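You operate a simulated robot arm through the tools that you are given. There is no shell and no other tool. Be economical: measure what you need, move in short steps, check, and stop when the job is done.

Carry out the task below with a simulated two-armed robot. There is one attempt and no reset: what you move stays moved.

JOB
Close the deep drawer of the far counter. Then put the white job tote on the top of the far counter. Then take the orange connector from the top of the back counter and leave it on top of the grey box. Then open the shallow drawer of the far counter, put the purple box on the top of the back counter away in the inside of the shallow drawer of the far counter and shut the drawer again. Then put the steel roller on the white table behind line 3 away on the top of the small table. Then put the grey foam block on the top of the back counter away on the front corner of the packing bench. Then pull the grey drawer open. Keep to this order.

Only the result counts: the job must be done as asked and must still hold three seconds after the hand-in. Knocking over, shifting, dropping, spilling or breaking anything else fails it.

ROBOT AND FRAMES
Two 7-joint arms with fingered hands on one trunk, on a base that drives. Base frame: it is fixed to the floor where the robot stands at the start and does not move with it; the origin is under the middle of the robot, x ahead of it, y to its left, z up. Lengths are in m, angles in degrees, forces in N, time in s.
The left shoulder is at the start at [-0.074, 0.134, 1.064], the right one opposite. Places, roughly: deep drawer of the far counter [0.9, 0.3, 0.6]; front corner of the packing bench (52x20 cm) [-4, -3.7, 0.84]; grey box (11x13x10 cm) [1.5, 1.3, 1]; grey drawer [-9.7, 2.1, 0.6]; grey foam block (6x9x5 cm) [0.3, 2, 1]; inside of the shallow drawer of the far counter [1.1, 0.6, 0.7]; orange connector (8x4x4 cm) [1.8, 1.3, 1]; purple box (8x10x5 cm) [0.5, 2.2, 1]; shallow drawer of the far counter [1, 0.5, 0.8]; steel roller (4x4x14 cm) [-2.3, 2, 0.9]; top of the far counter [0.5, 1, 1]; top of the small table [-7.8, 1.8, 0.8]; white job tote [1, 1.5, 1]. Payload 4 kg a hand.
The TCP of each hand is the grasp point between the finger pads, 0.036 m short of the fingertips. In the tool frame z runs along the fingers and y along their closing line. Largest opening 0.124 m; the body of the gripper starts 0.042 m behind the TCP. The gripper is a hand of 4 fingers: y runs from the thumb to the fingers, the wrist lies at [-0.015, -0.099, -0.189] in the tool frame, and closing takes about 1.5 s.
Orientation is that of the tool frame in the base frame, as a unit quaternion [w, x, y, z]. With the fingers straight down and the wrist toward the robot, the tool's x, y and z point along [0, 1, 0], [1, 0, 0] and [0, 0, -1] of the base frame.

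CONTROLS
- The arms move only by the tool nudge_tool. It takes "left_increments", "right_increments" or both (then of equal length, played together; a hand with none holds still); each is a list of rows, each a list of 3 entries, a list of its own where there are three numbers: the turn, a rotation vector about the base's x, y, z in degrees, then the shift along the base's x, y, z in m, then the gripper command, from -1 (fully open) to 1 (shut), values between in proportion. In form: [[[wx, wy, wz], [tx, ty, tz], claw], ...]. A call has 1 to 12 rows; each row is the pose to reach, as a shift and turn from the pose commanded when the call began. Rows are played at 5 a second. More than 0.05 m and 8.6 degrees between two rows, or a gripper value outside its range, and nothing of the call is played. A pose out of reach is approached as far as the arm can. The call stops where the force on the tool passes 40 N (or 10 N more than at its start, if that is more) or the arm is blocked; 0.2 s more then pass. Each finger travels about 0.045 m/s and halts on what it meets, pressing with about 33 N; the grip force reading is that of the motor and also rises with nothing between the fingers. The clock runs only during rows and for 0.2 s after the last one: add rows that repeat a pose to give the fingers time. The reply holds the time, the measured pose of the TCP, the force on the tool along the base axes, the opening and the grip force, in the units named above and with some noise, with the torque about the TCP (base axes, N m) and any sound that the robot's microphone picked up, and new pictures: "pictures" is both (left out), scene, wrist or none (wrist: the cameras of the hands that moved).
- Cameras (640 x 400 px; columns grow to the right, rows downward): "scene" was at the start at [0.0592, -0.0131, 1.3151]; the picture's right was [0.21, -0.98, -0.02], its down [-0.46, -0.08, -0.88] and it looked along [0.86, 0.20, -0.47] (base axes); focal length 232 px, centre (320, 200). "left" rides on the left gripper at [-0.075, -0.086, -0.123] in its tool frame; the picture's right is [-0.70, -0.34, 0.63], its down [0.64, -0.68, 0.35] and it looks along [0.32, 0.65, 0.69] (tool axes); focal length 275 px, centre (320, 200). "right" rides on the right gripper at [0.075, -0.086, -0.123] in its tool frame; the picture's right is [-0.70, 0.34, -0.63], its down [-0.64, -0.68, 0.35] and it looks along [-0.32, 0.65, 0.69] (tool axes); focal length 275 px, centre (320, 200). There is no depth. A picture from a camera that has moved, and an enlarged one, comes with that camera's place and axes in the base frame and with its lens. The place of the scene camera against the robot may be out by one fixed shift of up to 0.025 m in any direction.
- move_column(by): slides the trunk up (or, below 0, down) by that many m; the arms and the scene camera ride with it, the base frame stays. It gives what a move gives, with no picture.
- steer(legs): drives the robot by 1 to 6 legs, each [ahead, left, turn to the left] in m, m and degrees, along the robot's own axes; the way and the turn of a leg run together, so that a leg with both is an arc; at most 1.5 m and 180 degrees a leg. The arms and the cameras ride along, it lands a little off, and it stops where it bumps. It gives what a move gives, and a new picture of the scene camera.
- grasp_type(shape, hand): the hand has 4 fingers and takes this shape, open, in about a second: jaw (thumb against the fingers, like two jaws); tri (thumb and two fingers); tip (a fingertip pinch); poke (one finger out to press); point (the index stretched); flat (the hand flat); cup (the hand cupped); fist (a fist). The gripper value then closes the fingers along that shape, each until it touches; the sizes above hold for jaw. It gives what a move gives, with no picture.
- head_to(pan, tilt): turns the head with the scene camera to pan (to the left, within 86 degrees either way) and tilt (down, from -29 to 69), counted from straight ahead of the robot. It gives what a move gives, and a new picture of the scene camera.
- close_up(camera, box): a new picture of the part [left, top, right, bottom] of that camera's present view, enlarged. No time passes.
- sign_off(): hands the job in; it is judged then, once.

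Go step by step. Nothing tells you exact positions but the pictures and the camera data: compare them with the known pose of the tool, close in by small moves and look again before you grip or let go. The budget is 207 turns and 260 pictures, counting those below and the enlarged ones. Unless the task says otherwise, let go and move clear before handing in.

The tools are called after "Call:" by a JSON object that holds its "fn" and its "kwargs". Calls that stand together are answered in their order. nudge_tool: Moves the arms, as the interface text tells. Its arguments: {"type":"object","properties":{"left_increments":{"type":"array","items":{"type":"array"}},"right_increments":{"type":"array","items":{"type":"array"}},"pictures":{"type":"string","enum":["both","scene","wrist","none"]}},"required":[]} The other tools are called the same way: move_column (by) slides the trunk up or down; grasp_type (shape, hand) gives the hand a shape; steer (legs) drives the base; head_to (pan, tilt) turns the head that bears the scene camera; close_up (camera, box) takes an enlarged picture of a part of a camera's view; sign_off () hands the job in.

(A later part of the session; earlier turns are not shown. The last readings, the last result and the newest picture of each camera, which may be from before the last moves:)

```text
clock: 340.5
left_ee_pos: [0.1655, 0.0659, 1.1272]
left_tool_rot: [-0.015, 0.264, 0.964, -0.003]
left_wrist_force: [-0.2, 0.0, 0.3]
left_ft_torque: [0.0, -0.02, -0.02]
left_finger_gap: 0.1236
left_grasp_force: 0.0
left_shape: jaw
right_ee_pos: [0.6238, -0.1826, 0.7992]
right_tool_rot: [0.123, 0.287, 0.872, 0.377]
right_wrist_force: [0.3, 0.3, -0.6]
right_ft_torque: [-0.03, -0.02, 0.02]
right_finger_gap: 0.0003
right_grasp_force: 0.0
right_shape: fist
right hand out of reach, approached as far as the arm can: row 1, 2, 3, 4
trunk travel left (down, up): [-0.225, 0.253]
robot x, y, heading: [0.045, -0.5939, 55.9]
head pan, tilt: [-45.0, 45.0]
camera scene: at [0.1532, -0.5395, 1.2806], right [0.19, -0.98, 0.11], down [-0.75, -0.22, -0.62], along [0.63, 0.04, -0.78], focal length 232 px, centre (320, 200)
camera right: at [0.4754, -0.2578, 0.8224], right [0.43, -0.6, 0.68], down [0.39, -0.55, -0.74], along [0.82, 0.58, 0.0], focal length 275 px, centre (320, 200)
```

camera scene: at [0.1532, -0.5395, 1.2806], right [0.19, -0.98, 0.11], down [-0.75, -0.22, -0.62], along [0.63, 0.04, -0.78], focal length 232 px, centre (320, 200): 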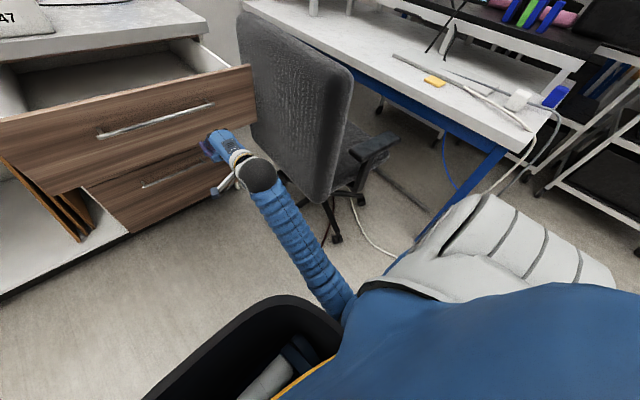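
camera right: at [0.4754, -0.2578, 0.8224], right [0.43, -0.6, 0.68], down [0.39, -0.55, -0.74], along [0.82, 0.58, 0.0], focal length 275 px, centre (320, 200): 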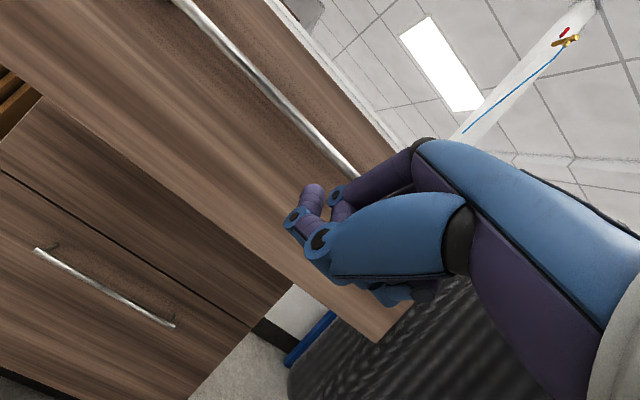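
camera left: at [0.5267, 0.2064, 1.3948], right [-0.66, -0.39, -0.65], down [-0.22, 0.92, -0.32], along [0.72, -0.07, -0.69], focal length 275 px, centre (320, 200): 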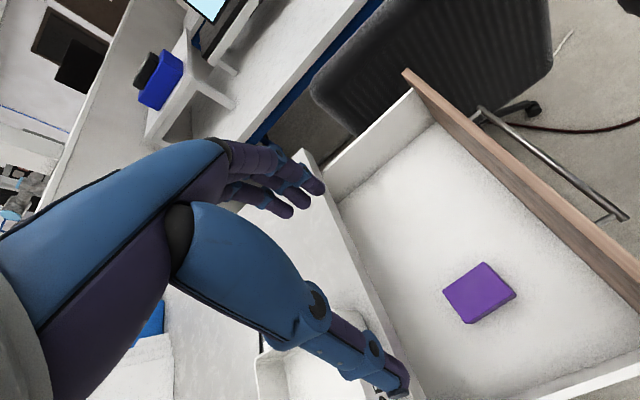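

Fist is in front of the panel below the handle. Push along the normal.

Call:
{"fn": "nudge_tool", "kwargs": {"right_increments": [[[0, 0, 0], [0.017, 0.025, 0], 0], [[0, 0, 0], [0.034, 0.05, 0], 0], [[0, 0, 0], [0.051, 0.074, 0], 0], [[0, 0, 0], [0.068, 0.099, 0], 0], [[0, 0, 0], [0.085, 0.124, 0], 0], [[0, 0, 0], [0.102, 0.149, 0], 0], [[0, 0, 0], [0.119, 0.173, 0], 0], [[0, 0, 0], [0.136, 0.198, 0], 0], [[0, 0, 0], [0.153, 0.223, 0], 0], [[0, 0, 0], [0.17, 0.248, 0], 0]], "pictures": "scene"}}

```text
clock: 342.7
left_ee_pos: [0.1665, 0.0669, 1.1262]
left_tool_rot: [-0.014, 0.264, 0.964, -0.004]
left_wrist_force: [-0.1, 0.2, -0.3]
left_ft_torque: [-0.02, -0.02, -0.02]
left_finger_gap: 0.1236
left_grasp_force: 0.1
left_shape: jaw
right_ee_pos: [0.7936, 0.0632, 0.7997]
right_tool_rot: [0.123, 0.288, 0.872, 0.377]
right_wrist_force: [0.2, 0.7, -0.3]
right_ft_torque: [-0.03, 0.02, -0.02]
right_finger_gap: 0.0
right_grasp_force: 0.1
right_shape: fist
trunk travel left (down, up): [-0.225, 0.253]
robot x, y, heading: [0.0423, -0.5956, 55.8]
head pan, tilt: [-45.0, 45.0]
camera scene: at [0.1533, -0.539, 1.2805], right [0.19, -0.98, 0.11], down [-0.75, -0.22, -0.62], along [0.63, 0.04, -0.78], focal length 232 px, centre (320, 200)
```

scene: 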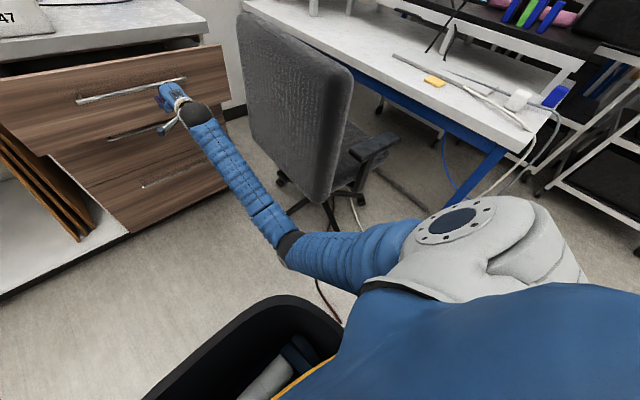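

Drawer half closed. Drive forward to push further.

Call:
{"fn": "steer", "kwargs": {"legs": [[0.13, 0, 0]]}}

Call:
{"fn": "nudge_tool", "kwargs": {"right_increments": [[[0, 0, 0], [0.008, 0.012, 0], 0], [[0, 0, 0], [0.017, 0.025, 0], 0], [[0, 0, 0], [0.025, 0.037, 0], 0], [[0, 0, 0], [0.034, 0.05, 0], 0], [[0, 0, 0], [0.042, 0.062, 0], 0]]}}

```text
clock: 344.0
left_ee_pos: [0.2417, 0.1763, 1.1239]
left_tool_rot: [-0.014, 0.264, 0.964, -0.004]
left_wrist_force: [0.7, 0.5, -0.5]
left_ft_torque: [-0.06, 0.0, 0.01]
left_finger_gap: 0.1235
left_grasp_force: 0.0
left_shape: jaw
right_ee_pos: [0.8673, 0.1702, 0.7978]
right_tool_rot: [0.123, 0.288, 0.872, 0.376]
right_wrist_force: [0.1, -0.1, -0.2]
right_ft_torque: [0.03, -0.03, 0.03]
right_finger_gap: 0.0
right_grasp_force: 0.0
right_shape: fist
trunk travel left (down, up): [-0.225, 0.253]
robot x, y, heading: [0.1123, -0.485, 55.7]
head pan, tilt: [-45.0, 45.0]
camera scene: at [0.2277, -0.4303, 1.2802], right [0.19, -0.98, 0.11], down [-0.75, -0.22, -0.62], along [0.63, 0.04, -0.78], focal length 232 px, centre (320, 200)
```

scene: 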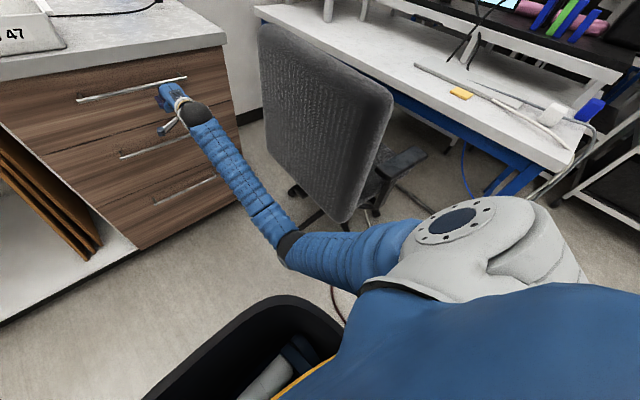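

```text
clock: 344.6
left_ee_pos: [0.241, 0.173, 1.1267]
left_tool_rot: [-0.015, 0.265, 0.964, -0.003]
left_wrist_force: [0.6, -0.9, 0.2]
left_ft_torque: [0.01, 0.01, 0.0]
left_finger_gap: 0.1237
left_grasp_force: 0.1
left_shape: jaw
right_ee_pos: [0.8802, 0.19, 0.7941]
right_tool_rot: [0.122, 0.288, 0.873, 0.376]
right_wrist_force: [-11.6, -13.3, -7.1]
right_ft_torque: [0.97, -0.73, -0.19]
right_finger_gap: 0.0002
right_grasp_force: 0.1
right_shape: fist
trunk travel left (down, up): [-0.225, 0.253]
robot x, y, heading: [0.1143, -0.4879, 55.6]
head pan, tilt: [-45.0, 45.0]
stopped in row 2 (right hand): the force on the tool passed its limit at 63 N (the readings are from after the stop); the commanded pose is now the measured one
camera scene: at [0.2265, -0.4326, 1.2804], right [0.19, -0.98, 0.11], down [-0.75, -0.21, -0.62], along [0.63, 0.04, -0.78], focal length 232 px, centre (320, 200)
camera right: at [0.7317, 0.1144, 0.8185], right [0.43, -0.6, 0.68], down [0.39, -0.56, -0.73], along [0.82, 0.58, -0.01], focal length 275 px, centre (320, 200)
```

scene: 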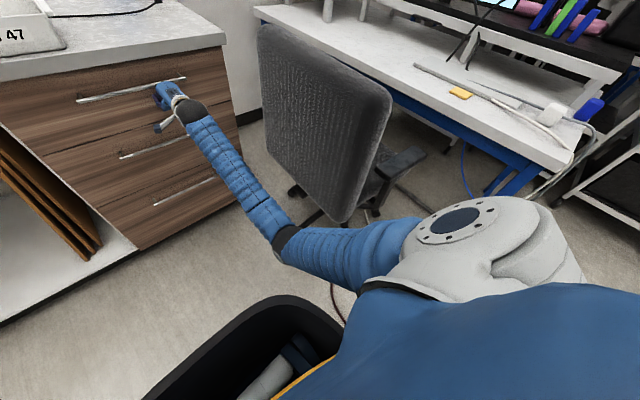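
right: 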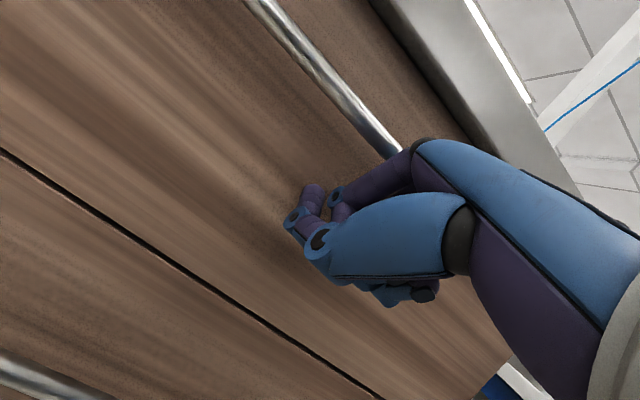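

Resistance met. Check flushness with a close-up.

Call:
{"fn": "close_up", "kwargs": {"camera": "scene", "box": [0, 20, 250, 180]}}

```text
2.50 times, centred on (125, 100) of scene
camera zoom: at [0.2265, -0.4326, 1.2804], right [0.19, -0.98, 0.11], down [-0.75, -0.21, -0.62], along [0.63, 0.04, -0.78], focal length 579 px, centre (808, 450)
```

zoom: 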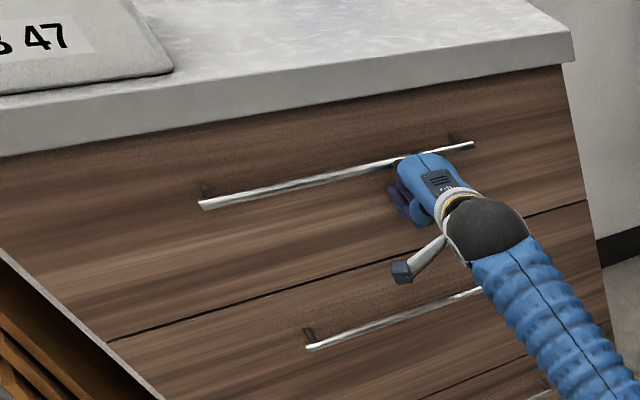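

The drawer is flush. Retract the right fist, level the hand and reopen it, then raise the trunk.

Call:
{"fn": "nudge_tool", "kwargs": {"right_increments": [[[0, 0, 0], [-0.017, -0.025, -0.005], 0], [[0, 0, 0], [-0.034, -0.05, -0.01], 0], [[0, 0, 0], [-0.055, -0.08, -0.01], 0], [[0, 0, 0], [-0.075, -0.11, 0.0], 0], [[-6.5, 4.5, 0], [-0.095, -0.135, 0.02], 0], [[-13, 9, 0], [-0.1, -0.15, 0.06], 0], [[-19.5, 13.5, 0], [-0.1, -0.15, 0.105], 0], [[-26, 18, 0], [-0.1, -0.15, 0.15], 0], [[-32.5, 22.4, 0], [-0.1, -0.15, 0.195], 0], [[-38, 26, 0], [-0.1, -0.15, 0.24], 0], [[-39, 27, 0], [-0.1, -0.15, 0.28], 0]], "pictures": "scene"}}

Call:
{"fn": "grasp_type", "kwargs": {"shape": "jaw", "hand": "right"}}

Call:
{"fn": "move_column", "kwargs": {"by": 0.25}}

```text
clock: 347.0
left_ee_pos: [0.23, 0.1811, 1.1217]
left_tool_rot: [-0.012, 0.263, 0.965, -0.007]
left_wrist_force: [-0.3, 0.8, 0.0]
left_ft_torque: [-0.07, -0.03, -0.03]
left_finger_gap: 0.1236
left_grasp_force: 0.0
left_shape: jaw
right_ee_pos: [0.7698, 0.0517, 1.0754]
right_tool_rot: [0.009, 0.307, 0.952, -0.015]
right_wrist_force: [1.0, 0.8, 0.1]
right_ft_torque: [-0.02, 0.04, 0.02]
right_finger_gap: 0.0
right_grasp_force: 0.0
right_shape: fist
trunk travel left (down, up): [-0.225, 0.253]
robot x, y, heading: [0.1126, -0.4876, 55.7]
head pan, tilt: [-45.0, 45.0]
camera scene: at [0.2186, -0.4236, 1.2798], right [0.19, -0.97, 0.12], down [-0.75, -0.22, -0.62], along [0.63, 0.03, -0.77], focal length 232 px, centre (320, 200)
```

scene: 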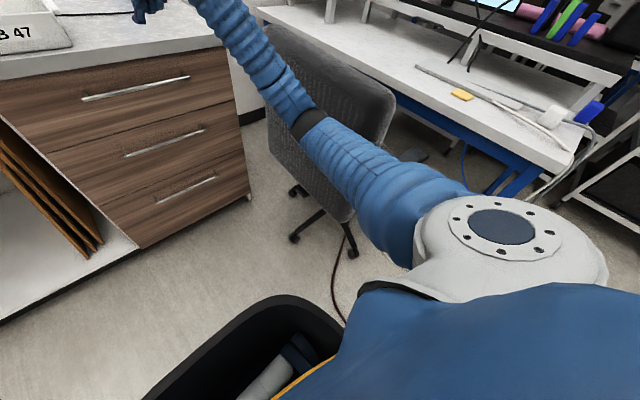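

```text
clock: 347.9
left_ee_pos: [0.2341, 0.1806, 1.1223]
left_tool_rot: [-0.011, 0.265, 0.964, -0.005]
left_wrist_force: [0.4, 0.6, -1.3]
left_ft_torque: [0.01, -0.02, -0.01]
left_finger_gap: 0.1238
left_grasp_force: 0.0
left_shape: jaw
right_ee_pos: [0.7694, 0.0499, 1.0778]
right_tool_rot: [0.009, 0.304, 0.953, -0.012]
right_wrist_force: [0.1, 0.1, 0.0]
right_ft_torque: [-0.01, 0.0, 0.0]
right_finger_gap: 0.1237
right_grasp_force: 0.1
right_shape: jaw
trunk travel left (down, up): [-0.225, 0.253]
robot x, y, heading: [0.1116, -0.4843, 55.9]
head pan, tilt: [-45.0, 45.0]
```

```text
clock: 350.4
left_ee_pos: [0.2406, 0.1749, 1.375]
left_tool_rot: [-0.014, 0.264, 0.964, -0.004]
left_wrist_force: [0.0, -0.6, -0.4]
left_ft_torque: [-0.04, -0.01, 0.0]
left_finger_gap: 0.1238
left_grasp_force: 0.0
left_shape: jaw
right_ee_pos: [0.7794, 0.0394, 1.3256]
right_tool_rot: [0.007, 0.309, 0.951, -0.011]
right_wrist_force: [0.6, -0.6, 0.3]
right_ft_torque: [-0.03, 0.01, 0.01]
right_finger_gap: 0.1237
right_grasp_force: 0.0
right_shape: jaw
trunk travel left (down, up): [-0.475, 0.003]
robot x, y, heading: [0.1141, -0.4849, 55.3]
head pan, tilt: [-45.0, 45.0]
```

Now drive left to the aisle and look at the white table for the steel roller.

Call:
{"fn": "steer", "kwargs": {"legs": [[0, 1.3, 0], [0, 0.75, 0], [0, 0, 90]]}}

Call:
{"fn": "head_to", "kwargs": {"pan": 0, "tilt": 25}}

```text
clock: 364.5
left_ee_pos: [-2.2291, 0.825, 1.376]
left_tool_rot: [-0.008, -0.489, 0.872, -0.012]
left_wrist_force: [0.0, 0.5, -0.9]
left_ft_torque: [0.0, -0.02, -0.01]
left_finger_gap: 0.1238
left_grasp_force: 0.1
left_shape: jaw
right_ee_pos: [-2.0877, 1.362, 1.3262]
right_tool_rot: [0.013, -0.448, 0.894, -0.002]
right_wrist_force: [0.1, 0.5, 0.5]
right_ft_torque: [0.0, 0.01, -0.03]
right_finger_gap: 0.1238
right_grasp_force: 0.0
right_shape: jaw
trunk travel left (down, up): [-0.475, 0.003]
robot x, y, heading: [-1.571, 0.6901, 144.8]
head pan, tilt: [-45.0, 45.0]
camera scene: at [-1.5742, 0.7581, 1.5465], right [0.99, 0.17, 0.0], down [0.12, -0.7, -0.71], along [-0.12, 0.7, -0.71], focal length 232 px, centre (320, 200)
```

scene: 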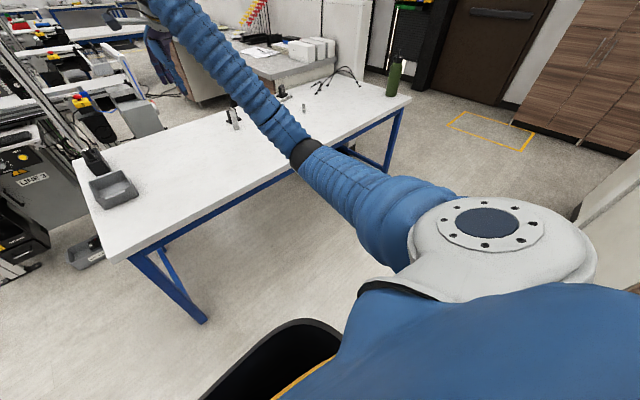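

```text
clock: 365.6
left_ee_pos: [-2.2285, 0.8243, 1.3769]
left_tool_rot: [-0.008, -0.489, 0.872, -0.013]
left_wrist_force: [0.4, -0.1, 0.0]
left_ft_torque: [0.01, 0.0, 0.0]
left_finger_gap: 0.1237
left_grasp_force: 0.1
left_shape: jaw
right_ee_pos: [-2.0878, 1.363, 1.3272]
right_tool_rot: [0.011, -0.449, 0.894, -0.003]
right_wrist_force: [-0.5, 0.3, -0.5]
right_ft_torque: [0.02, 0.02, 0.0]
right_finger_gap: 0.1236
right_grasp_force: 0.1
right_shape: jaw
trunk travel left (down, up): [-0.475, 0.003]
robot x, y, heading: [-1.5724, 0.6913, 144.7]
head pan, tilt: [0.0, 25.0]
camera scene: at [-1.6356, 0.7311, 1.5771], right [0.58, 0.82, 0.0], down [0.35, -0.24, -0.91], along [-0.74, 0.52, -0.42], focal length 232 px, centre (320, 200)
```

scene: 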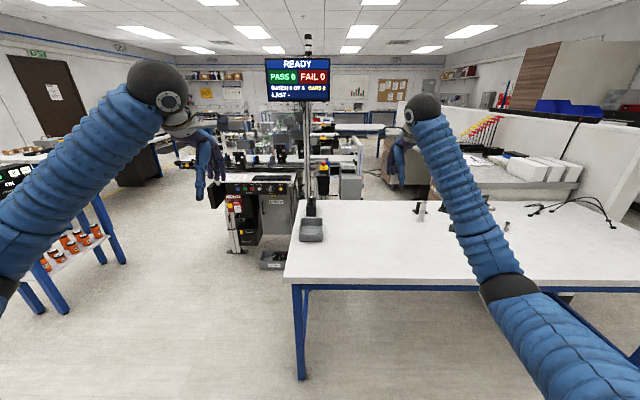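

The table's near edge is at e≈-2.49. Ease forward and strafe right to bring the roller area ahead.

Call:
{"fn": "steer", "kwargs": {"legs": [[0.22, 0, 0.8], [0, -0.6, 0]]}}

Call:
{"fn": "head_to", "kwargs": {"pan": 0, "tilt": 38}}

```text
clock: 370.3
left_ee_pos: [-2.0792, 1.4312, 1.3758]
left_tool_rot: [-0.008, -0.497, 0.868, -0.013]
left_wrist_force: [0.9, 0.4, 0.4]
left_ft_torque: [-0.02, 0.0, 0.0]
left_finger_gap: 0.1235
left_grasp_force: 0.1
left_shape: jaw
right_ee_pos: [-1.9471, 1.9707, 1.326]
right_tool_rot: [0.012, -0.456, 0.89, -0.002]
right_wrist_force: [-1.0, -0.1, -0.4]
right_ft_torque: [0.0, -0.04, -0.01]
right_finger_gap: 0.1235
right_grasp_force: 0.0
right_shape: jaw
trunk travel left (down, up): [-0.475, 0.003]
robot x, y, heading: [-1.4147, 1.3098, 145.7]
head pan, tilt: [0.0, 25.0]
camera scene: at [-1.4835, 1.3483, 1.5771], right [0.56, 0.83, 0.0], down [0.35, -0.24, -0.91], along [-0.75, 0.51, -0.42], focal length 232 px, centre (320, 200)
```

scene: 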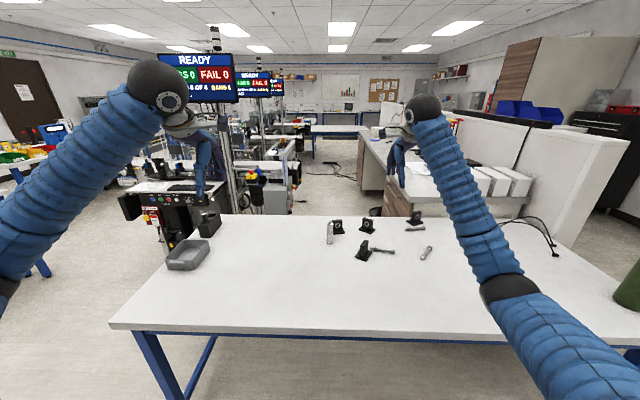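

```text
clock: 371.0
left_ee_pos: [-2.0783, 1.4308, 1.3768]
left_tool_rot: [-0.008, -0.497, 0.867, -0.013]
left_wrist_force: [0.1, -0.7, -0.1]
left_ft_torque: [0.02, 0.0, 0.01]
left_finger_gap: 0.1238
left_grasp_force: 0.0
left_shape: jaw
right_ee_pos: [-1.9476, 1.9708, 1.3264]
right_tool_rot: [0.013, -0.457, 0.889, -0.003]
right_wrist_force: [-1.0, 0.1, 0.1]
right_ft_torque: [-0.01, 0.01, 0.03]
right_finger_gap: 0.1237
right_grasp_force: 0.0
right_shape: jaw
trunk travel left (down, up): [-0.475, 0.003]
robot x, y, heading: [-1.417, 1.3077, 146.1]
head pan, tilt: [0.0, 38.0]
camera scene: at [-1.4788, 1.3449, 1.5568], right [0.56, 0.83, 0.0], down [0.51, -0.34, -0.79], along [-0.65, 0.44, -0.62], focal length 232 px, centre (320, 200)
```

scene: 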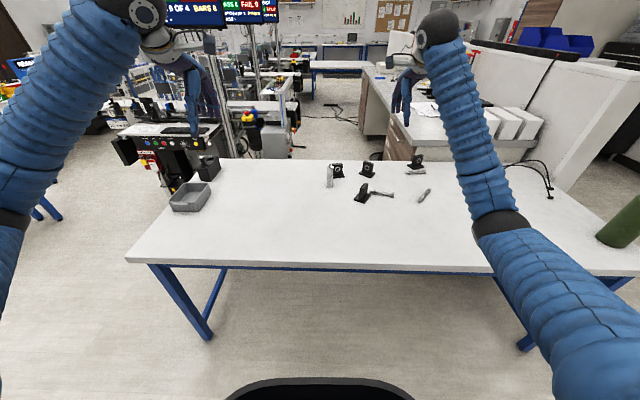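

Call:
{"fn": "close_up", "kwargs": {"camera": "scene", "box": [300, 140, 450, 230]}}

```text
4.27 times, centred on (375, 185) of scene
camera zoom: at [-1.4788, 1.3449, 1.5568], right [0.56, 0.83, 0.0], down [0.51, -0.34, -0.79], along [-0.65, 0.44, -0.62], focal length 988 px, centre (85, 264)
```

zoom: 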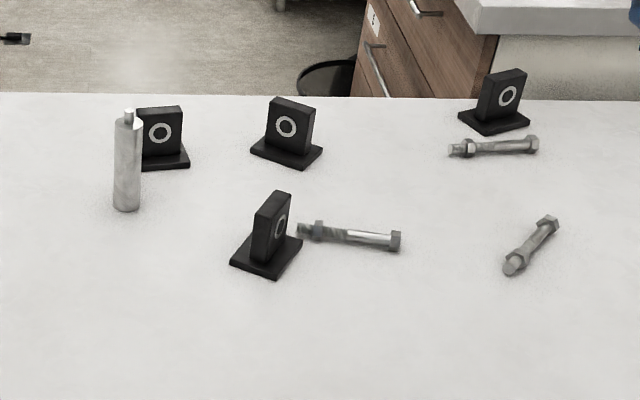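

The upright steel cylinder (≈[-2.26,1.94]) is the roller. Move forward a bit and bring the right hand above it.

Call:
{"fn": "steer", "kwargs": {"legs": [[0.1, 0, 0]]}}

Call:
{"fn": "nudge_tool", "kwargs": {"right_increments": [[[0, 0, 0], [-0.027, -0.022, -0.01], -1], [[0, 0, 0], [-0.054, -0.044, -0.02], -1], [[0, 0, 0], [-0.081, -0.066, -0.03], -1], [[0, 0, 0], [-0.108, -0.088, -0.04], -1], [[0, 0, 0], [-0.135, -0.11, -0.05], -1], [[0, 0, 0], [-0.162, -0.131, -0.06], -1]]}}

```text
clock: 372.2
left_ee_pos: [-2.1623, 1.4879, 1.375]
left_tool_rot: [-0.008, -0.497, 0.868, -0.014]
left_wrist_force: [0.2, 0.5, 0.5]
left_ft_torque: [-0.02, 0.01, 0.0]
left_finger_gap: 0.1232
left_grasp_force: 0.1
left_shape: jaw
right_ee_pos: [-2.0317, 2.0282, 1.3258]
right_tool_rot: [0.012, -0.457, 0.89, -0.003]
right_wrist_force: [-0.9, -0.4, -0.4]
right_ft_torque: [0.02, -0.03, 0.04]
right_finger_gap: 0.1238
right_grasp_force: 0.1
right_shape: jaw
trunk travel left (down, up): [-0.475, 0.003]
robot x, y, heading: [-1.4972, 1.3611, 145.9]
head pan, tilt: [0.0, 38.0]
camera scene: at [-1.5627, 1.4016, 1.5567], right [0.56, 0.83, 0.0], down [0.51, -0.35, -0.79], along [-0.65, 0.44, -0.62], focal length 232 px, centre (320, 200)
```

scene: 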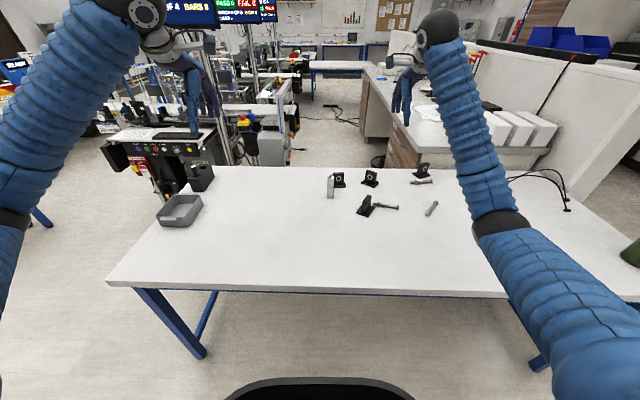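

```text
clock: 373.6
left_ee_pos: [-2.1618, 1.4854, 1.3757]
left_tool_rot: [-0.007, -0.496, 0.868, -0.013]
left_wrist_force: [0.4, -0.2, -0.8]
left_ft_torque: [0.02, -0.05, -0.01]
left_finger_gap: 0.1239
left_grasp_force: 0.1
left_shape: jaw
right_ee_pos: [-2.1887, 1.8939, 1.2673]
right_tool_rot: [0.013, -0.457, 0.89, -0.003]
right_wrist_force: [-0.2, 0.0, 0.7]
right_ft_torque: [0.01, -0.01, 0.02]
right_finger_gap: 0.1238
right_grasp_force: 0.1
right_shape: jaw
trunk travel left (down, up): [-0.475, 0.003]
robot x, y, heading: [-1.5038, 1.3621, 145.9]
head pan, tilt: [0.0, 38.0]
camera scene: at [-1.5621, 1.3993, 1.5568], right [0.56, 0.83, 0.0], down [0.51, -0.34, -0.79], along [-0.65, 0.44, -0.62], focal length 232 px, centre (320, 200)
camera right: at [-2.1672, 1.7823, 1.3914], right [0.12, 0.76, 0.64], down [0.94, 0.13, -0.32], along [-0.33, 0.64, -0.69], focal length 275 px, centre (320, 200)
```

scene: 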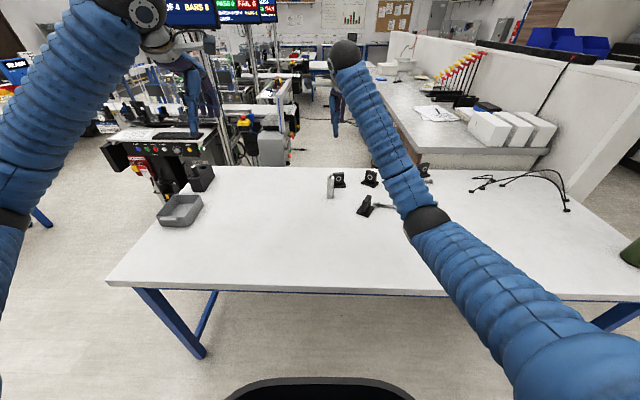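
right: 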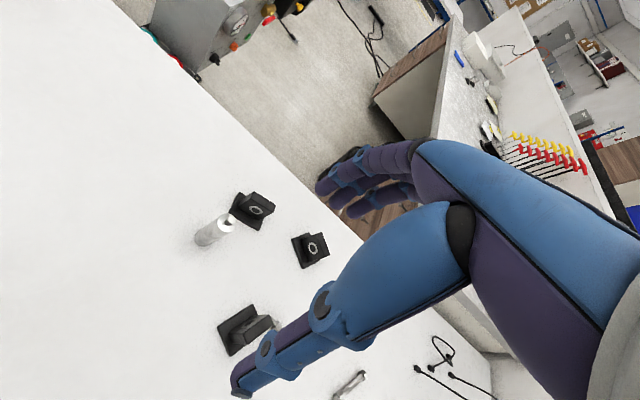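

Roller ≈[-2.30,1.96], top z≈0.98. Small forward move, then hover directly above.

Call:
{"fn": "steer", "kwargs": {"legs": [[0.04, 0, 0]]}}

Call:
{"fn": "nudge_tool", "kwargs": {"right_increments": [[[0, 0, 0], [-0.025, 0.014, -0.04], -1], [[0, 0, 0], [-0.05, 0.028, -0.08], -1], [[0, 0, 0], [-0.079, 0.043, -0.12], -1], [[0, 0, 0], [-0.079, 0.043, -0.16], -1]]}}

```text
clock: 374.4
left_ee_pos: [-2.1903, 1.5075, 1.3769]
left_tool_rot: [-0.008, -0.497, 0.868, -0.012]
left_wrist_force: [0.6, 0.5, -0.4]
left_ft_torque: [-0.02, -0.02, -0.01]
left_finger_gap: 0.1236
left_grasp_force: 0.1
left_shape: jaw
right_ee_pos: [-2.2197, 1.9167, 1.2687]
right_tool_rot: [0.012, -0.456, 0.89, -0.003]
right_wrist_force: [0.2, 0.4, -0.6]
right_ft_torque: [-0.04, 0.0, -0.01]
right_finger_gap: 0.1236
right_grasp_force: 0.1
right_shape: jaw
trunk travel left (down, up): [-0.475, 0.003]
robot x, y, heading: [-1.5336, 1.3854, 145.8]
head pan, tilt: [0.0, 38.0]
camera scene: at [-1.5914, 1.4213, 1.557], right [0.56, 0.83, 0.0], down [0.51, -0.35, -0.79], along [-0.65, 0.44, -0.61], focal length 232 px, centre (320, 200)
```

scene: 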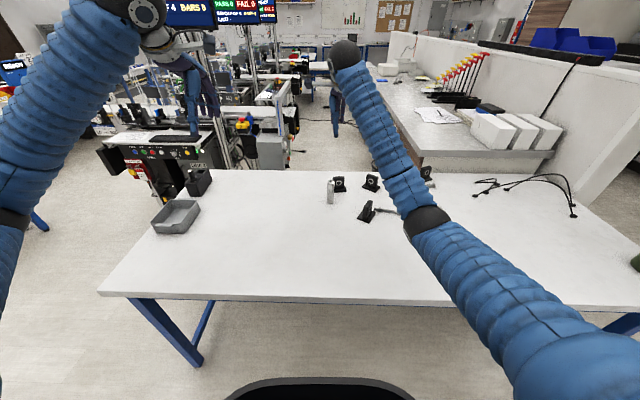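

```text
refused: row 3 steps farther than a row can; nothing moved
```

Call:
{"fn": "nudge_tool", "kwargs": {"right_increments": [[[0, 0, 0], [-0.025, 0.014, -0.03], -1], [[0, 0, 0], [-0.05, 0.028, -0.06], -1], [[0, 0, 0], [-0.079, 0.043, -0.09], -1], [[0, 0, 0], [-0.079, 0.043, -0.13], -1], [[0, 0, 0], [-0.079, 0.043, -0.155], -1]]}}

```text
clock: 375.6
left_ee_pos: [-2.1941, 1.5088, 1.3761]
left_tool_rot: [-0.008, -0.497, 0.867, -0.014]
left_wrist_force: [-0.3, -0.2, -0.3]
left_ft_torque: [0.02, -0.01, 0.02]
left_finger_gap: 0.1238
left_grasp_force: 0.0
left_shape: jaw
right_ee_pos: [-2.2985, 1.9596, 1.1126]
right_tool_rot: [0.012, -0.456, 0.89, -0.003]
right_wrist_force: [-0.5, 0.2, 0.2]
right_ft_torque: [-0.01, 0.02, 0.01]
right_finger_gap: 0.1238
right_grasp_force: 0.1
right_shape: jaw
trunk travel left (down, up): [-0.475, 0.003]
robot x, y, heading: [-1.5281, 1.3843, 146.1]
head pan, tilt: [0.0, 38.0]
camera scene: at [-1.5946, 1.4227, 1.5566], right [0.56, 0.83, 0.0], down [0.51, -0.35, -0.79], along [-0.65, 0.44, -0.62], focal length 232 px, centre (320, 200)
camera right: at [-2.2769, 1.8479, 1.2369], right [0.12, 0.76, 0.64], down [0.94, 0.13, -0.32], along [-0.33, 0.64, -0.7], focal length 275 px, centre (320, 200)
```

scene: 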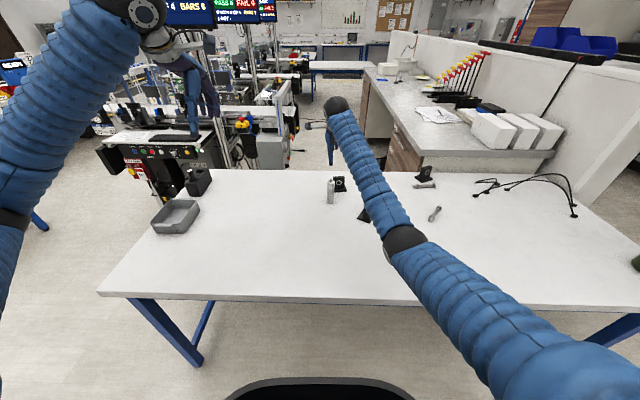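
right: 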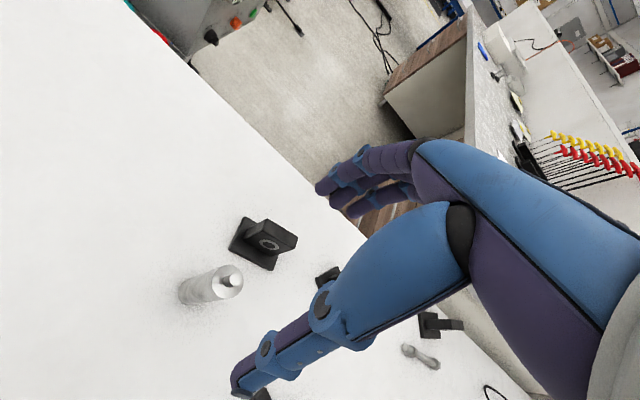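

Refined: roller at [-2.303,1.969], z 0.815–0.955. A fixture stands ~12 cm away, so I'll yaw the hand +30° and narrow the opening, then lower around the roller.

Call:
{"fn": "nudge_tool", "kwargs": {"right_increments": [[[0, 0, 7.5], [-0.001, 0.003, 0], -0.8], [[0, 0, 15], [-0.002, 0.006, 0], -0.6], [[0, 0, 22.5], [-0.004, 0.009, 0], -0.4], [[0, 0, 30], [-0.0045, 0.0095, -0.02], -0.4], [[0, 0, 30], [-0.0045, 0.0095, -0.06], -0.4], [[0, 0, 30], [-0.0045, 0.0095, -0.095], -0.4]]}}

```text
clock: 377.0
left_ee_pos: [-2.1936, 1.5089, 1.3758]
left_tool_rot: [-0.008, -0.497, 0.868, -0.012]
left_wrist_force: [-1.1, 0.1, -0.4]
left_ft_torque: [-0.04, -0.01, 0.02]
left_finger_gap: 0.1236
left_grasp_force: 0.0
left_shape: jaw
right_ee_pos: [-2.303, 1.9703, 1.0174]
right_tool_rot: [0.011, -0.671, 0.741, 0.002]
right_wrist_force: [0.1, 0.0, -0.2]
right_ft_torque: [0.01, -0.03, 0.0]
right_finger_gap: 0.087
right_grasp_force: 0.1
right_shape: jaw
trunk travel left (down, up): [-0.475, 0.003]
robot x, y, heading: [-1.5298, 1.3862, 145.9]
head pan, tilt: [0.0, 38.0]
camera scene: at [-1.5932, 1.4226, 1.5567], right [0.56, 0.83, 0.0], down [0.51, -0.35, -0.79], along [-0.65, 0.44, -0.62], focal length 232 px, centre (320, 200)
camera right: at [-2.2281, 1.8849, 1.1411], right [-0.28, 0.71, 0.64], down [0.75, 0.58, -0.32], along [-0.6, 0.39, -0.7], focal length 275 px, centre (320, 200)
```

scene: 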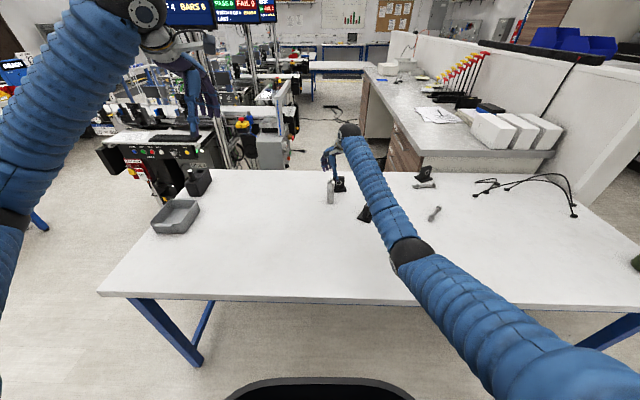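
right: 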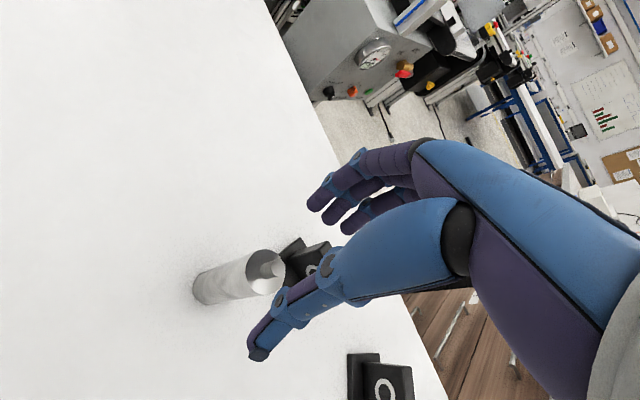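

Aligned. Lower around the roller and close.

Call:
{"fn": "nudge_tool", "kwargs": {"right_increments": [[[0, 0, 0], [0.001, -0.002, -0.03], -0.4], [[0, 0, 0], [0.001, -0.003, -0.06], -0.4], [[0, 0, 0], [0.001, -0.003, -0.08], -0.4], [[0, 0, 0], [0.001, -0.003, -0.092], -0.4], [[0, 0, 0], [0.001, -0.003, -0.092], -0.1], [[0, 0, 0], [0.001, -0.003, -0.092], 0.2], [[0, 0, 0], [0.001, -0.003, -0.092], 0.6], [[0, 0, 0], [0.001, -0.003, -0.092], 1], [[0, 0, 0], [0.001, -0.003, -0.092], 1], [[0, 0, 0], [0.001, -0.003, -0.092], 1]]}}

```text
clock: 379.2
left_ee_pos: [-2.1919, 1.508, 1.377]
left_tool_rot: [-0.008, -0.497, 0.868, -0.013]
left_wrist_force: [-0.1, 0.1, 0.4]
left_ft_torque: [0.01, 0.0, 0.02]
left_finger_gap: 0.1237
left_grasp_force: 0.1
left_shape: jaw
right_ee_pos: [-2.3026, 1.9673, 0.9273]
right_tool_rot: [0.013, -0.671, 0.741, 0.001]
right_wrist_force: [-0.3, -0.4, 1.6]
right_ft_torque: [0.0, 0.01, 0.0]
right_finger_gap: 0.0267
right_grasp_force: 32.3
right_shape: jaw
trunk travel left (down, up): [-0.475, 0.003]
robot x, y, heading: [-1.534, 1.3849, 146.0]
head pan, tilt: [0.0, 38.0]
camera scene: at [-1.5931, 1.4221, 1.5568], right [0.56, 0.83, 0.0], down [0.51, -0.35, -0.79], along [-0.65, 0.44, -0.62], focal length 232 px, centre (320, 200)
camera right: at [-2.2274, 1.8807, 1.05], right [-0.28, 0.71, 0.64], down [0.75, 0.58, -0.32], along [-0.6, 0.39, -0.7], focal length 275 px, centre (320, 200)
```

scene: 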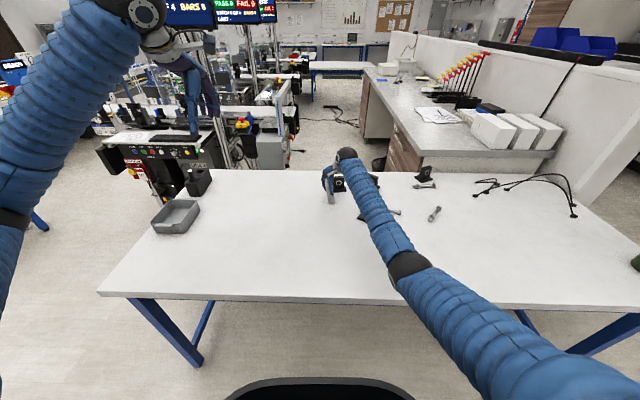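
right: 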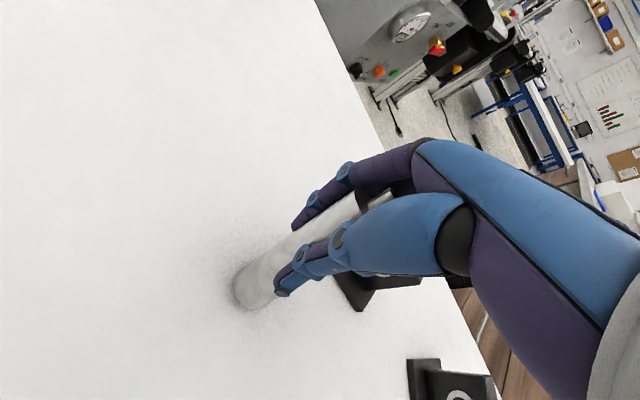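

Roller gripped. Lift straight up.

Call:
{"fn": "nudge_tool", "kwargs": {"right_increments": [[[0, 0, 0], [0, 0, 0.02], 1], [[0, 0, 0], [0, 0, 0.05], 1], [[0, 0, 0], [0, 0, 0.09], 1], [[0, 0, 0], [0, 0, 0.13], 1], [[0, 0, 0], [0, 0, 0.17], 1], [[0, 0, 0], [0, 0, 0.21], 1], [[0, 0, 0], [0, 0, 0.25], 1], [[0, 0, 0], [0, 0, 0.29], 1], [[0, 0, 0], [0.03, -0.02, 0.31], 1], [[0, 0, 0], [0.065, -0.04, 0.31], 1], [[0, 0, 0], [0.1, -0.06, 0.31], 1]]}}

Call:
{"fn": "head_to", "kwargs": {"pan": 30, "tilt": 15}}

```text
clock: 381.6
left_ee_pos: [-2.1911, 1.5072, 1.3768]
left_tool_rot: [-0.008, -0.497, 0.868, -0.014]
left_wrist_force: [-0.1, 0.1, -0.2]
left_ft_torque: [0.03, 0.02, 0.0]
left_finger_gap: 0.1239
left_grasp_force: 0.0
left_shape: jaw
right_ee_pos: [-2.2014, 1.9031, 1.2388]
right_tool_rot: [0.012, -0.671, 0.741, 0.0]
right_wrist_force: [0.4, 0.5, -1.4]
right_ft_torque: [0.01, -0.02, -0.04]
right_finger_gap: 0.0264
right_grasp_force: 33.2
right_shape: jaw
trunk travel left (down, up): [-0.475, 0.003]
robot x, y, heading: [-1.5324, 1.3826, 145.9]
head pan, tilt: [0.0, 38.0]
camera scene: at [-1.5923, 1.422, 1.5568], right [0.56, 0.83, 0.0], down [0.51, -0.35, -0.79], along [-0.65, 0.44, -0.62], focal length 232 px, centre (320, 200)
camera right: at [-2.1261, 1.8184, 1.3615], right [-0.28, 0.71, 0.64], down [0.75, 0.58, -0.32], along [-0.6, 0.39, -0.7], focal length 275 px, centre (320, 200)
```

scene: 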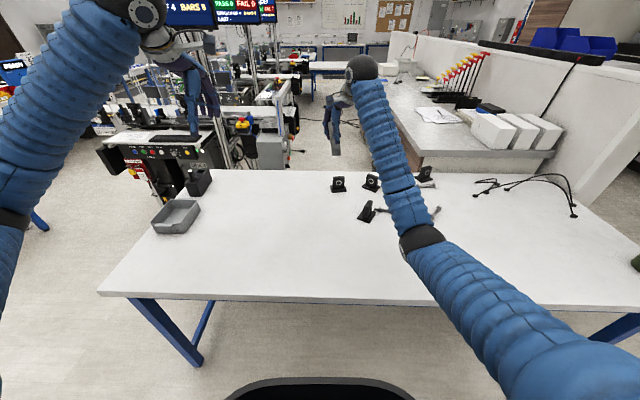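
right: 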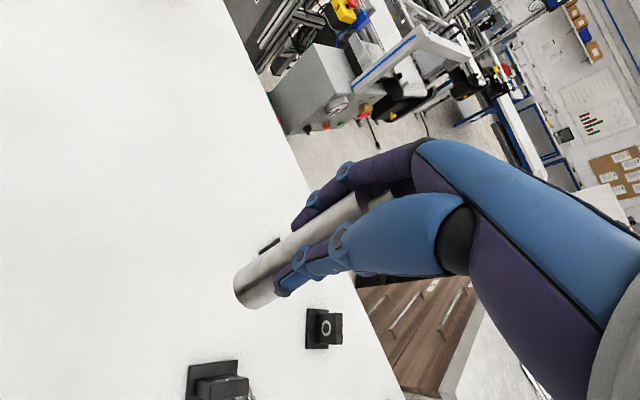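

```text
clock: 382.6
left_ee_pos: [-2.1915, 1.5083, 1.375]
left_tool_rot: [-0.008, -0.497, 0.868, -0.013]
left_wrist_force: [0.7, -0.1, 0.6]
left_ft_torque: [0.05, -0.02, 0.01]
left_finger_gap: 0.1237
left_grasp_force: 0.0
left_shape: jaw
right_ee_pos: [-2.2019, 1.9052, 1.2371]
right_tool_rot: [0.013, -0.67, 0.742, 0.001]
right_wrist_force: [-0.5, 0.2, -1.6]
right_ft_torque: [-0.03, -0.04, -0.01]
right_finger_gap: 0.0265
right_grasp_force: 33.0
right_shape: jaw
trunk travel left (down, up): [-0.475, 0.003]
robot x, y, heading: [-1.5329, 1.3857, 145.8]
head pan, tilt: [30.0, 15.0]
camera scene: at [-1.6147, 1.3806, 1.5933], right [0.07, 1.0, 0.0], down [0.26, -0.02, -0.97], along [-0.96, 0.07, -0.26], focal length 232 px, centre (320, 200)
```

scene: 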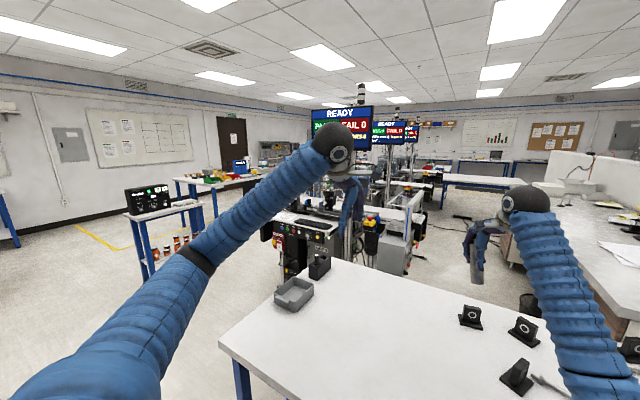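

Roller held upright. The small table lies ~6 m further in -x. I'll back away and take the open aisle (y≈0.4), heading 180°.

Call:
{"fn": "steer", "kwargs": {"legs": [[-0.4, 0, 0], [0, 0, 34.2], [0, 0.75, 0]]}}

Call:
{"fn": "head_to", "kwargs": {"pan": 0, "tilt": 15}}

```text
clock: 390.4
left_ee_pos: [-1.8234, 0.1413, 1.3748]
left_tool_rot: [0.003, 0.73, -0.683, 0.014]
left_wrist_force: [-0.8, 0.1, -1.0]
left_ft_torque: [0.01, 0.01, 0.02]
left_finger_gap: 0.1236
left_grasp_force: 0.1
left_shape: jaw
right_ee_pos: [-2.0541, 0.4623, 1.2376]
right_tool_rot: [-0.012, 0.859, -0.512, -0.004]
right_wrist_force: [-0.3, 0.2, -2.8]
right_ft_torque: [0.01, -0.04, -0.01]
right_finger_gap: 0.0264
right_grasp_force: 33.1
right_shape: jaw
trunk travel left (down, up): [-0.475, 0.003]
robot x, y, heading: [-1.2086, 0.4118, -180.0]
head pan, tilt: [30.0, 15.0]
camera scene: at [-1.2768, 0.3572, 1.5933], right [-0.5, 0.87, 0.0], down [0.22, 0.13, -0.97], along [-0.84, -0.48, -0.26], focal length 232 px, centre (320, 200)
```

scene: 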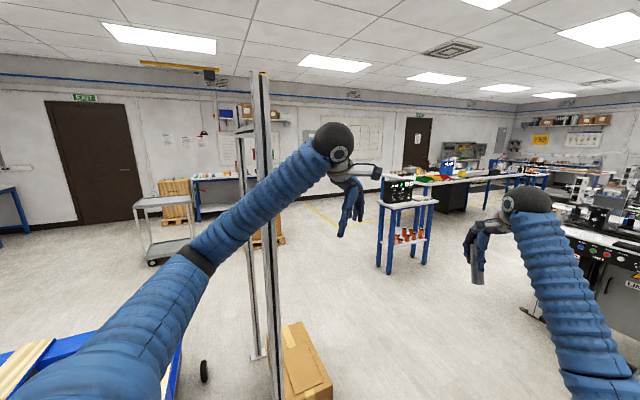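

```text
clock: 391.3
left_ee_pos: [-1.8236, 0.1416, 1.3765]
left_tool_rot: [0.004, 0.73, -0.683, 0.014]
left_wrist_force: [1.4, 0.3, 0.2]
left_ft_torque: [-0.02, -0.02, 0.03]
left_finger_gap: 0.1238
left_grasp_force: 0.0
left_shape: jaw
right_ee_pos: [-2.0543, 0.462, 1.2376]
right_tool_rot: [-0.011, 0.859, -0.511, -0.004]
right_wrist_force: [-0.4, -0.2, -1.1]
right_ft_torque: [0.03, -0.03, 0.03]
right_finger_gap: 0.0264
right_grasp_force: 33.2
right_shape: jaw
trunk travel left (down, up): [-0.475, 0.003]
robot x, y, heading: [-1.2062, 0.4086, -179.8]
head pan, tilt: [0.0, 15.0]
camera scene: at [-1.2893, 0.4044, 1.5933], right [0.0, 1.0, 0.0], down [0.26, 0.0, -0.97], along [-0.97, 0.0, -0.26], focal length 232 px, centre (320, 200)
```

scene: 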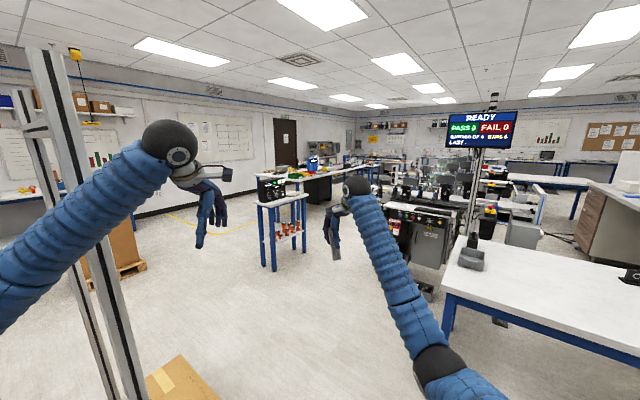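

The posts on the left are close to my left elbow; bring the left hand forward/inward and shift right slightly before going on.

Call:
{"fn": "nudge_tool", "kwargs": {"left_increments": [[[0, 0, 0], [-0.04, 0.02, 0], -1], [[0, 0, 0], [-0.08, 0.04, 0], -1], [[0, 0, 0], [-0.12, 0.06, 0], -1], [[0, 0, 0], [-0.16, 0.08, 0], -1], [[0, 0, 0], [-0.2, 0.1, 0], -1], [[0, 0, 0], [-0.24, 0.11, 0], -1]], "pictures": "none"}}

Call:
{"fn": "steer", "kwargs": {"legs": [[0, -0.12, 0], [1.4, 0, 0]]}}

```text
clock: 392.7
left_ee_pos: [-2.0643, 0.2531, 1.3755]
left_tool_rot: [0.004, 0.73, -0.683, 0.015]
left_wrist_force: [-0.9, -0.7, -0.1]
left_ft_torque: [0.0, -0.01, 0.01]
left_finger_gap: 0.1235
left_grasp_force: 0.1
left_shape: jaw
right_ee_pos: [-2.0558, 0.4632, 1.2362]
right_tool_rot: [-0.012, 0.86, -0.511, -0.005]
right_wrist_force: [0.2, 0.2, -1.7]
right_ft_torque: [0.0, -0.03, -0.02]
right_finger_gap: 0.0265
right_grasp_force: 33.0
right_shape: jaw
trunk travel left (down, up): [-0.475, 0.003]
robot x, y, heading: [-1.2047, 0.409, -179.9]
head pan, tilt: [0.0, 15.0]
```

```text
clock: 400.6
left_ee_pos: [-3.4815, 0.3745, 1.3777]
left_tool_rot: [0.004, 0.729, -0.684, 0.015]
left_wrist_force: [0.4, 0.2, -1.0]
left_ft_torque: [-0.02, 0.01, -0.05]
left_finger_gap: 0.1239
left_grasp_force: 0.1
left_shape: jaw
right_ee_pos: [-3.4718, 0.5863, 1.2375]
right_tool_rot: [-0.012, 0.859, -0.513, -0.004]
right_wrist_force: [0.4, 0.0, -1.4]
right_ft_torque: [0.0, -0.05, 0.01]
right_finger_gap: 0.0266
right_grasp_force: 32.9
right_shape: jaw
trunk travel left (down, up): [-0.475, 0.003]
robot x, y, heading: [-2.623, 0.5304, 179.7]
head pan, tilt: [0.0, 15.0]
camera scene: at [-2.7071, 0.526, 1.5933], right [0.0, 1.0, 0.0], down [0.26, 0.0, -0.97], along [-0.97, 0.0, -0.26], focal length 232 px, centre (320, 200)
```

scene: 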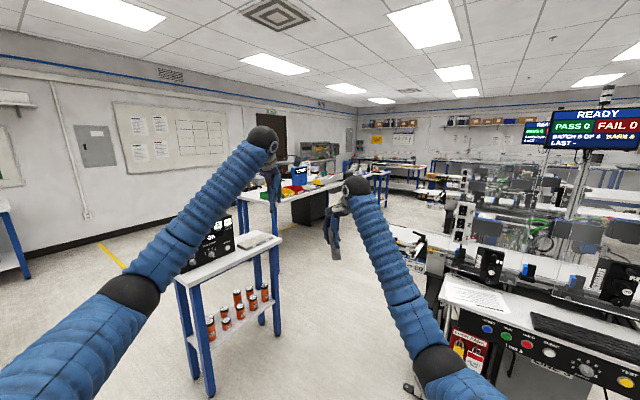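

Passage ahead between the cart and line machine. Zoom in to identify the small table.

Call:
{"fn": "close_up", "kwargs": {"camera": "scene", "box": [230, 120, 450, 260]}}

```text
2.86 times, centred on (340, 190) of scene
camera zoom: at [-2.7071, 0.526, 1.5933], right [0.0, 1.0, 0.0], down [0.26, 0.0, -0.97], along [-0.97, 0.0, -0.26], focal length 661 px, centre (263, 229)
```

zoom: 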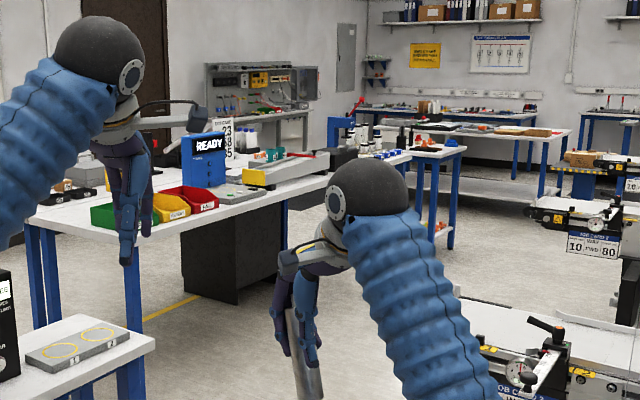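

Small table identified at ≈[-7.9,1.85] (e≈-7.55, n≈-2.95). Align with the aisle (heading 145.5°) at n≈-1.75 and advance.

Call:
{"fn": "steer", "kwargs": {"legs": [[0, 0, -34.2], [0, 0.68, 0], [1.2, 0, 0]]}}

```text
clock: 411.8
left_ee_pos: [-4.828, 0.9709, 1.3776]
left_tool_rot: [-0.007, -0.509, 0.861, -0.013]
left_wrist_force: [0.0, -0.2, 0.0]
left_ft_torque: [-0.03, 0.0, 0.0]
left_finger_gap: 0.1239
left_grasp_force: 0.0
left_shape: jaw
right_ee_pos: [-4.7076, 1.144, 1.2367]
right_tool_rot: [0.013, -0.682, 0.731, 0.001]
right_wrist_force: [0.2, 0.2, -2.3]
right_ft_torque: [0.0, -0.01, -0.04]
right_finger_gap: 0.0264
right_grasp_force: 33.2
right_shape: jaw
trunk travel left (down, up): [-0.475, 0.003]
robot x, y, heading: [-4.0233, 0.6414, 147.6]
head pan, tilt: [0.0, 15.0]
camera scene: at [-4.0905, 0.6826, 1.5933], right [0.54, 0.84, 0.0], down [0.22, -0.14, -0.97], along [-0.81, 0.52, -0.26], focal length 232 px, centre (320, 200)
```

scene: 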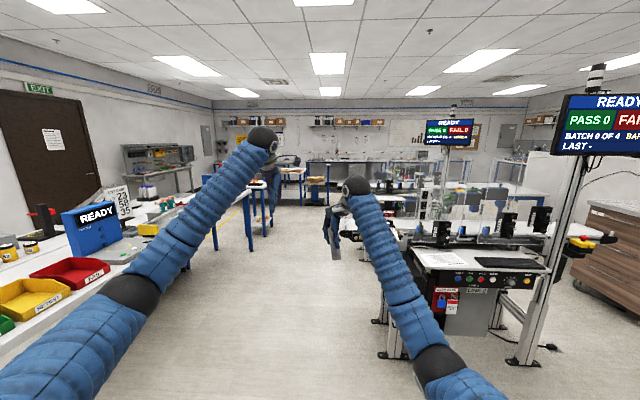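

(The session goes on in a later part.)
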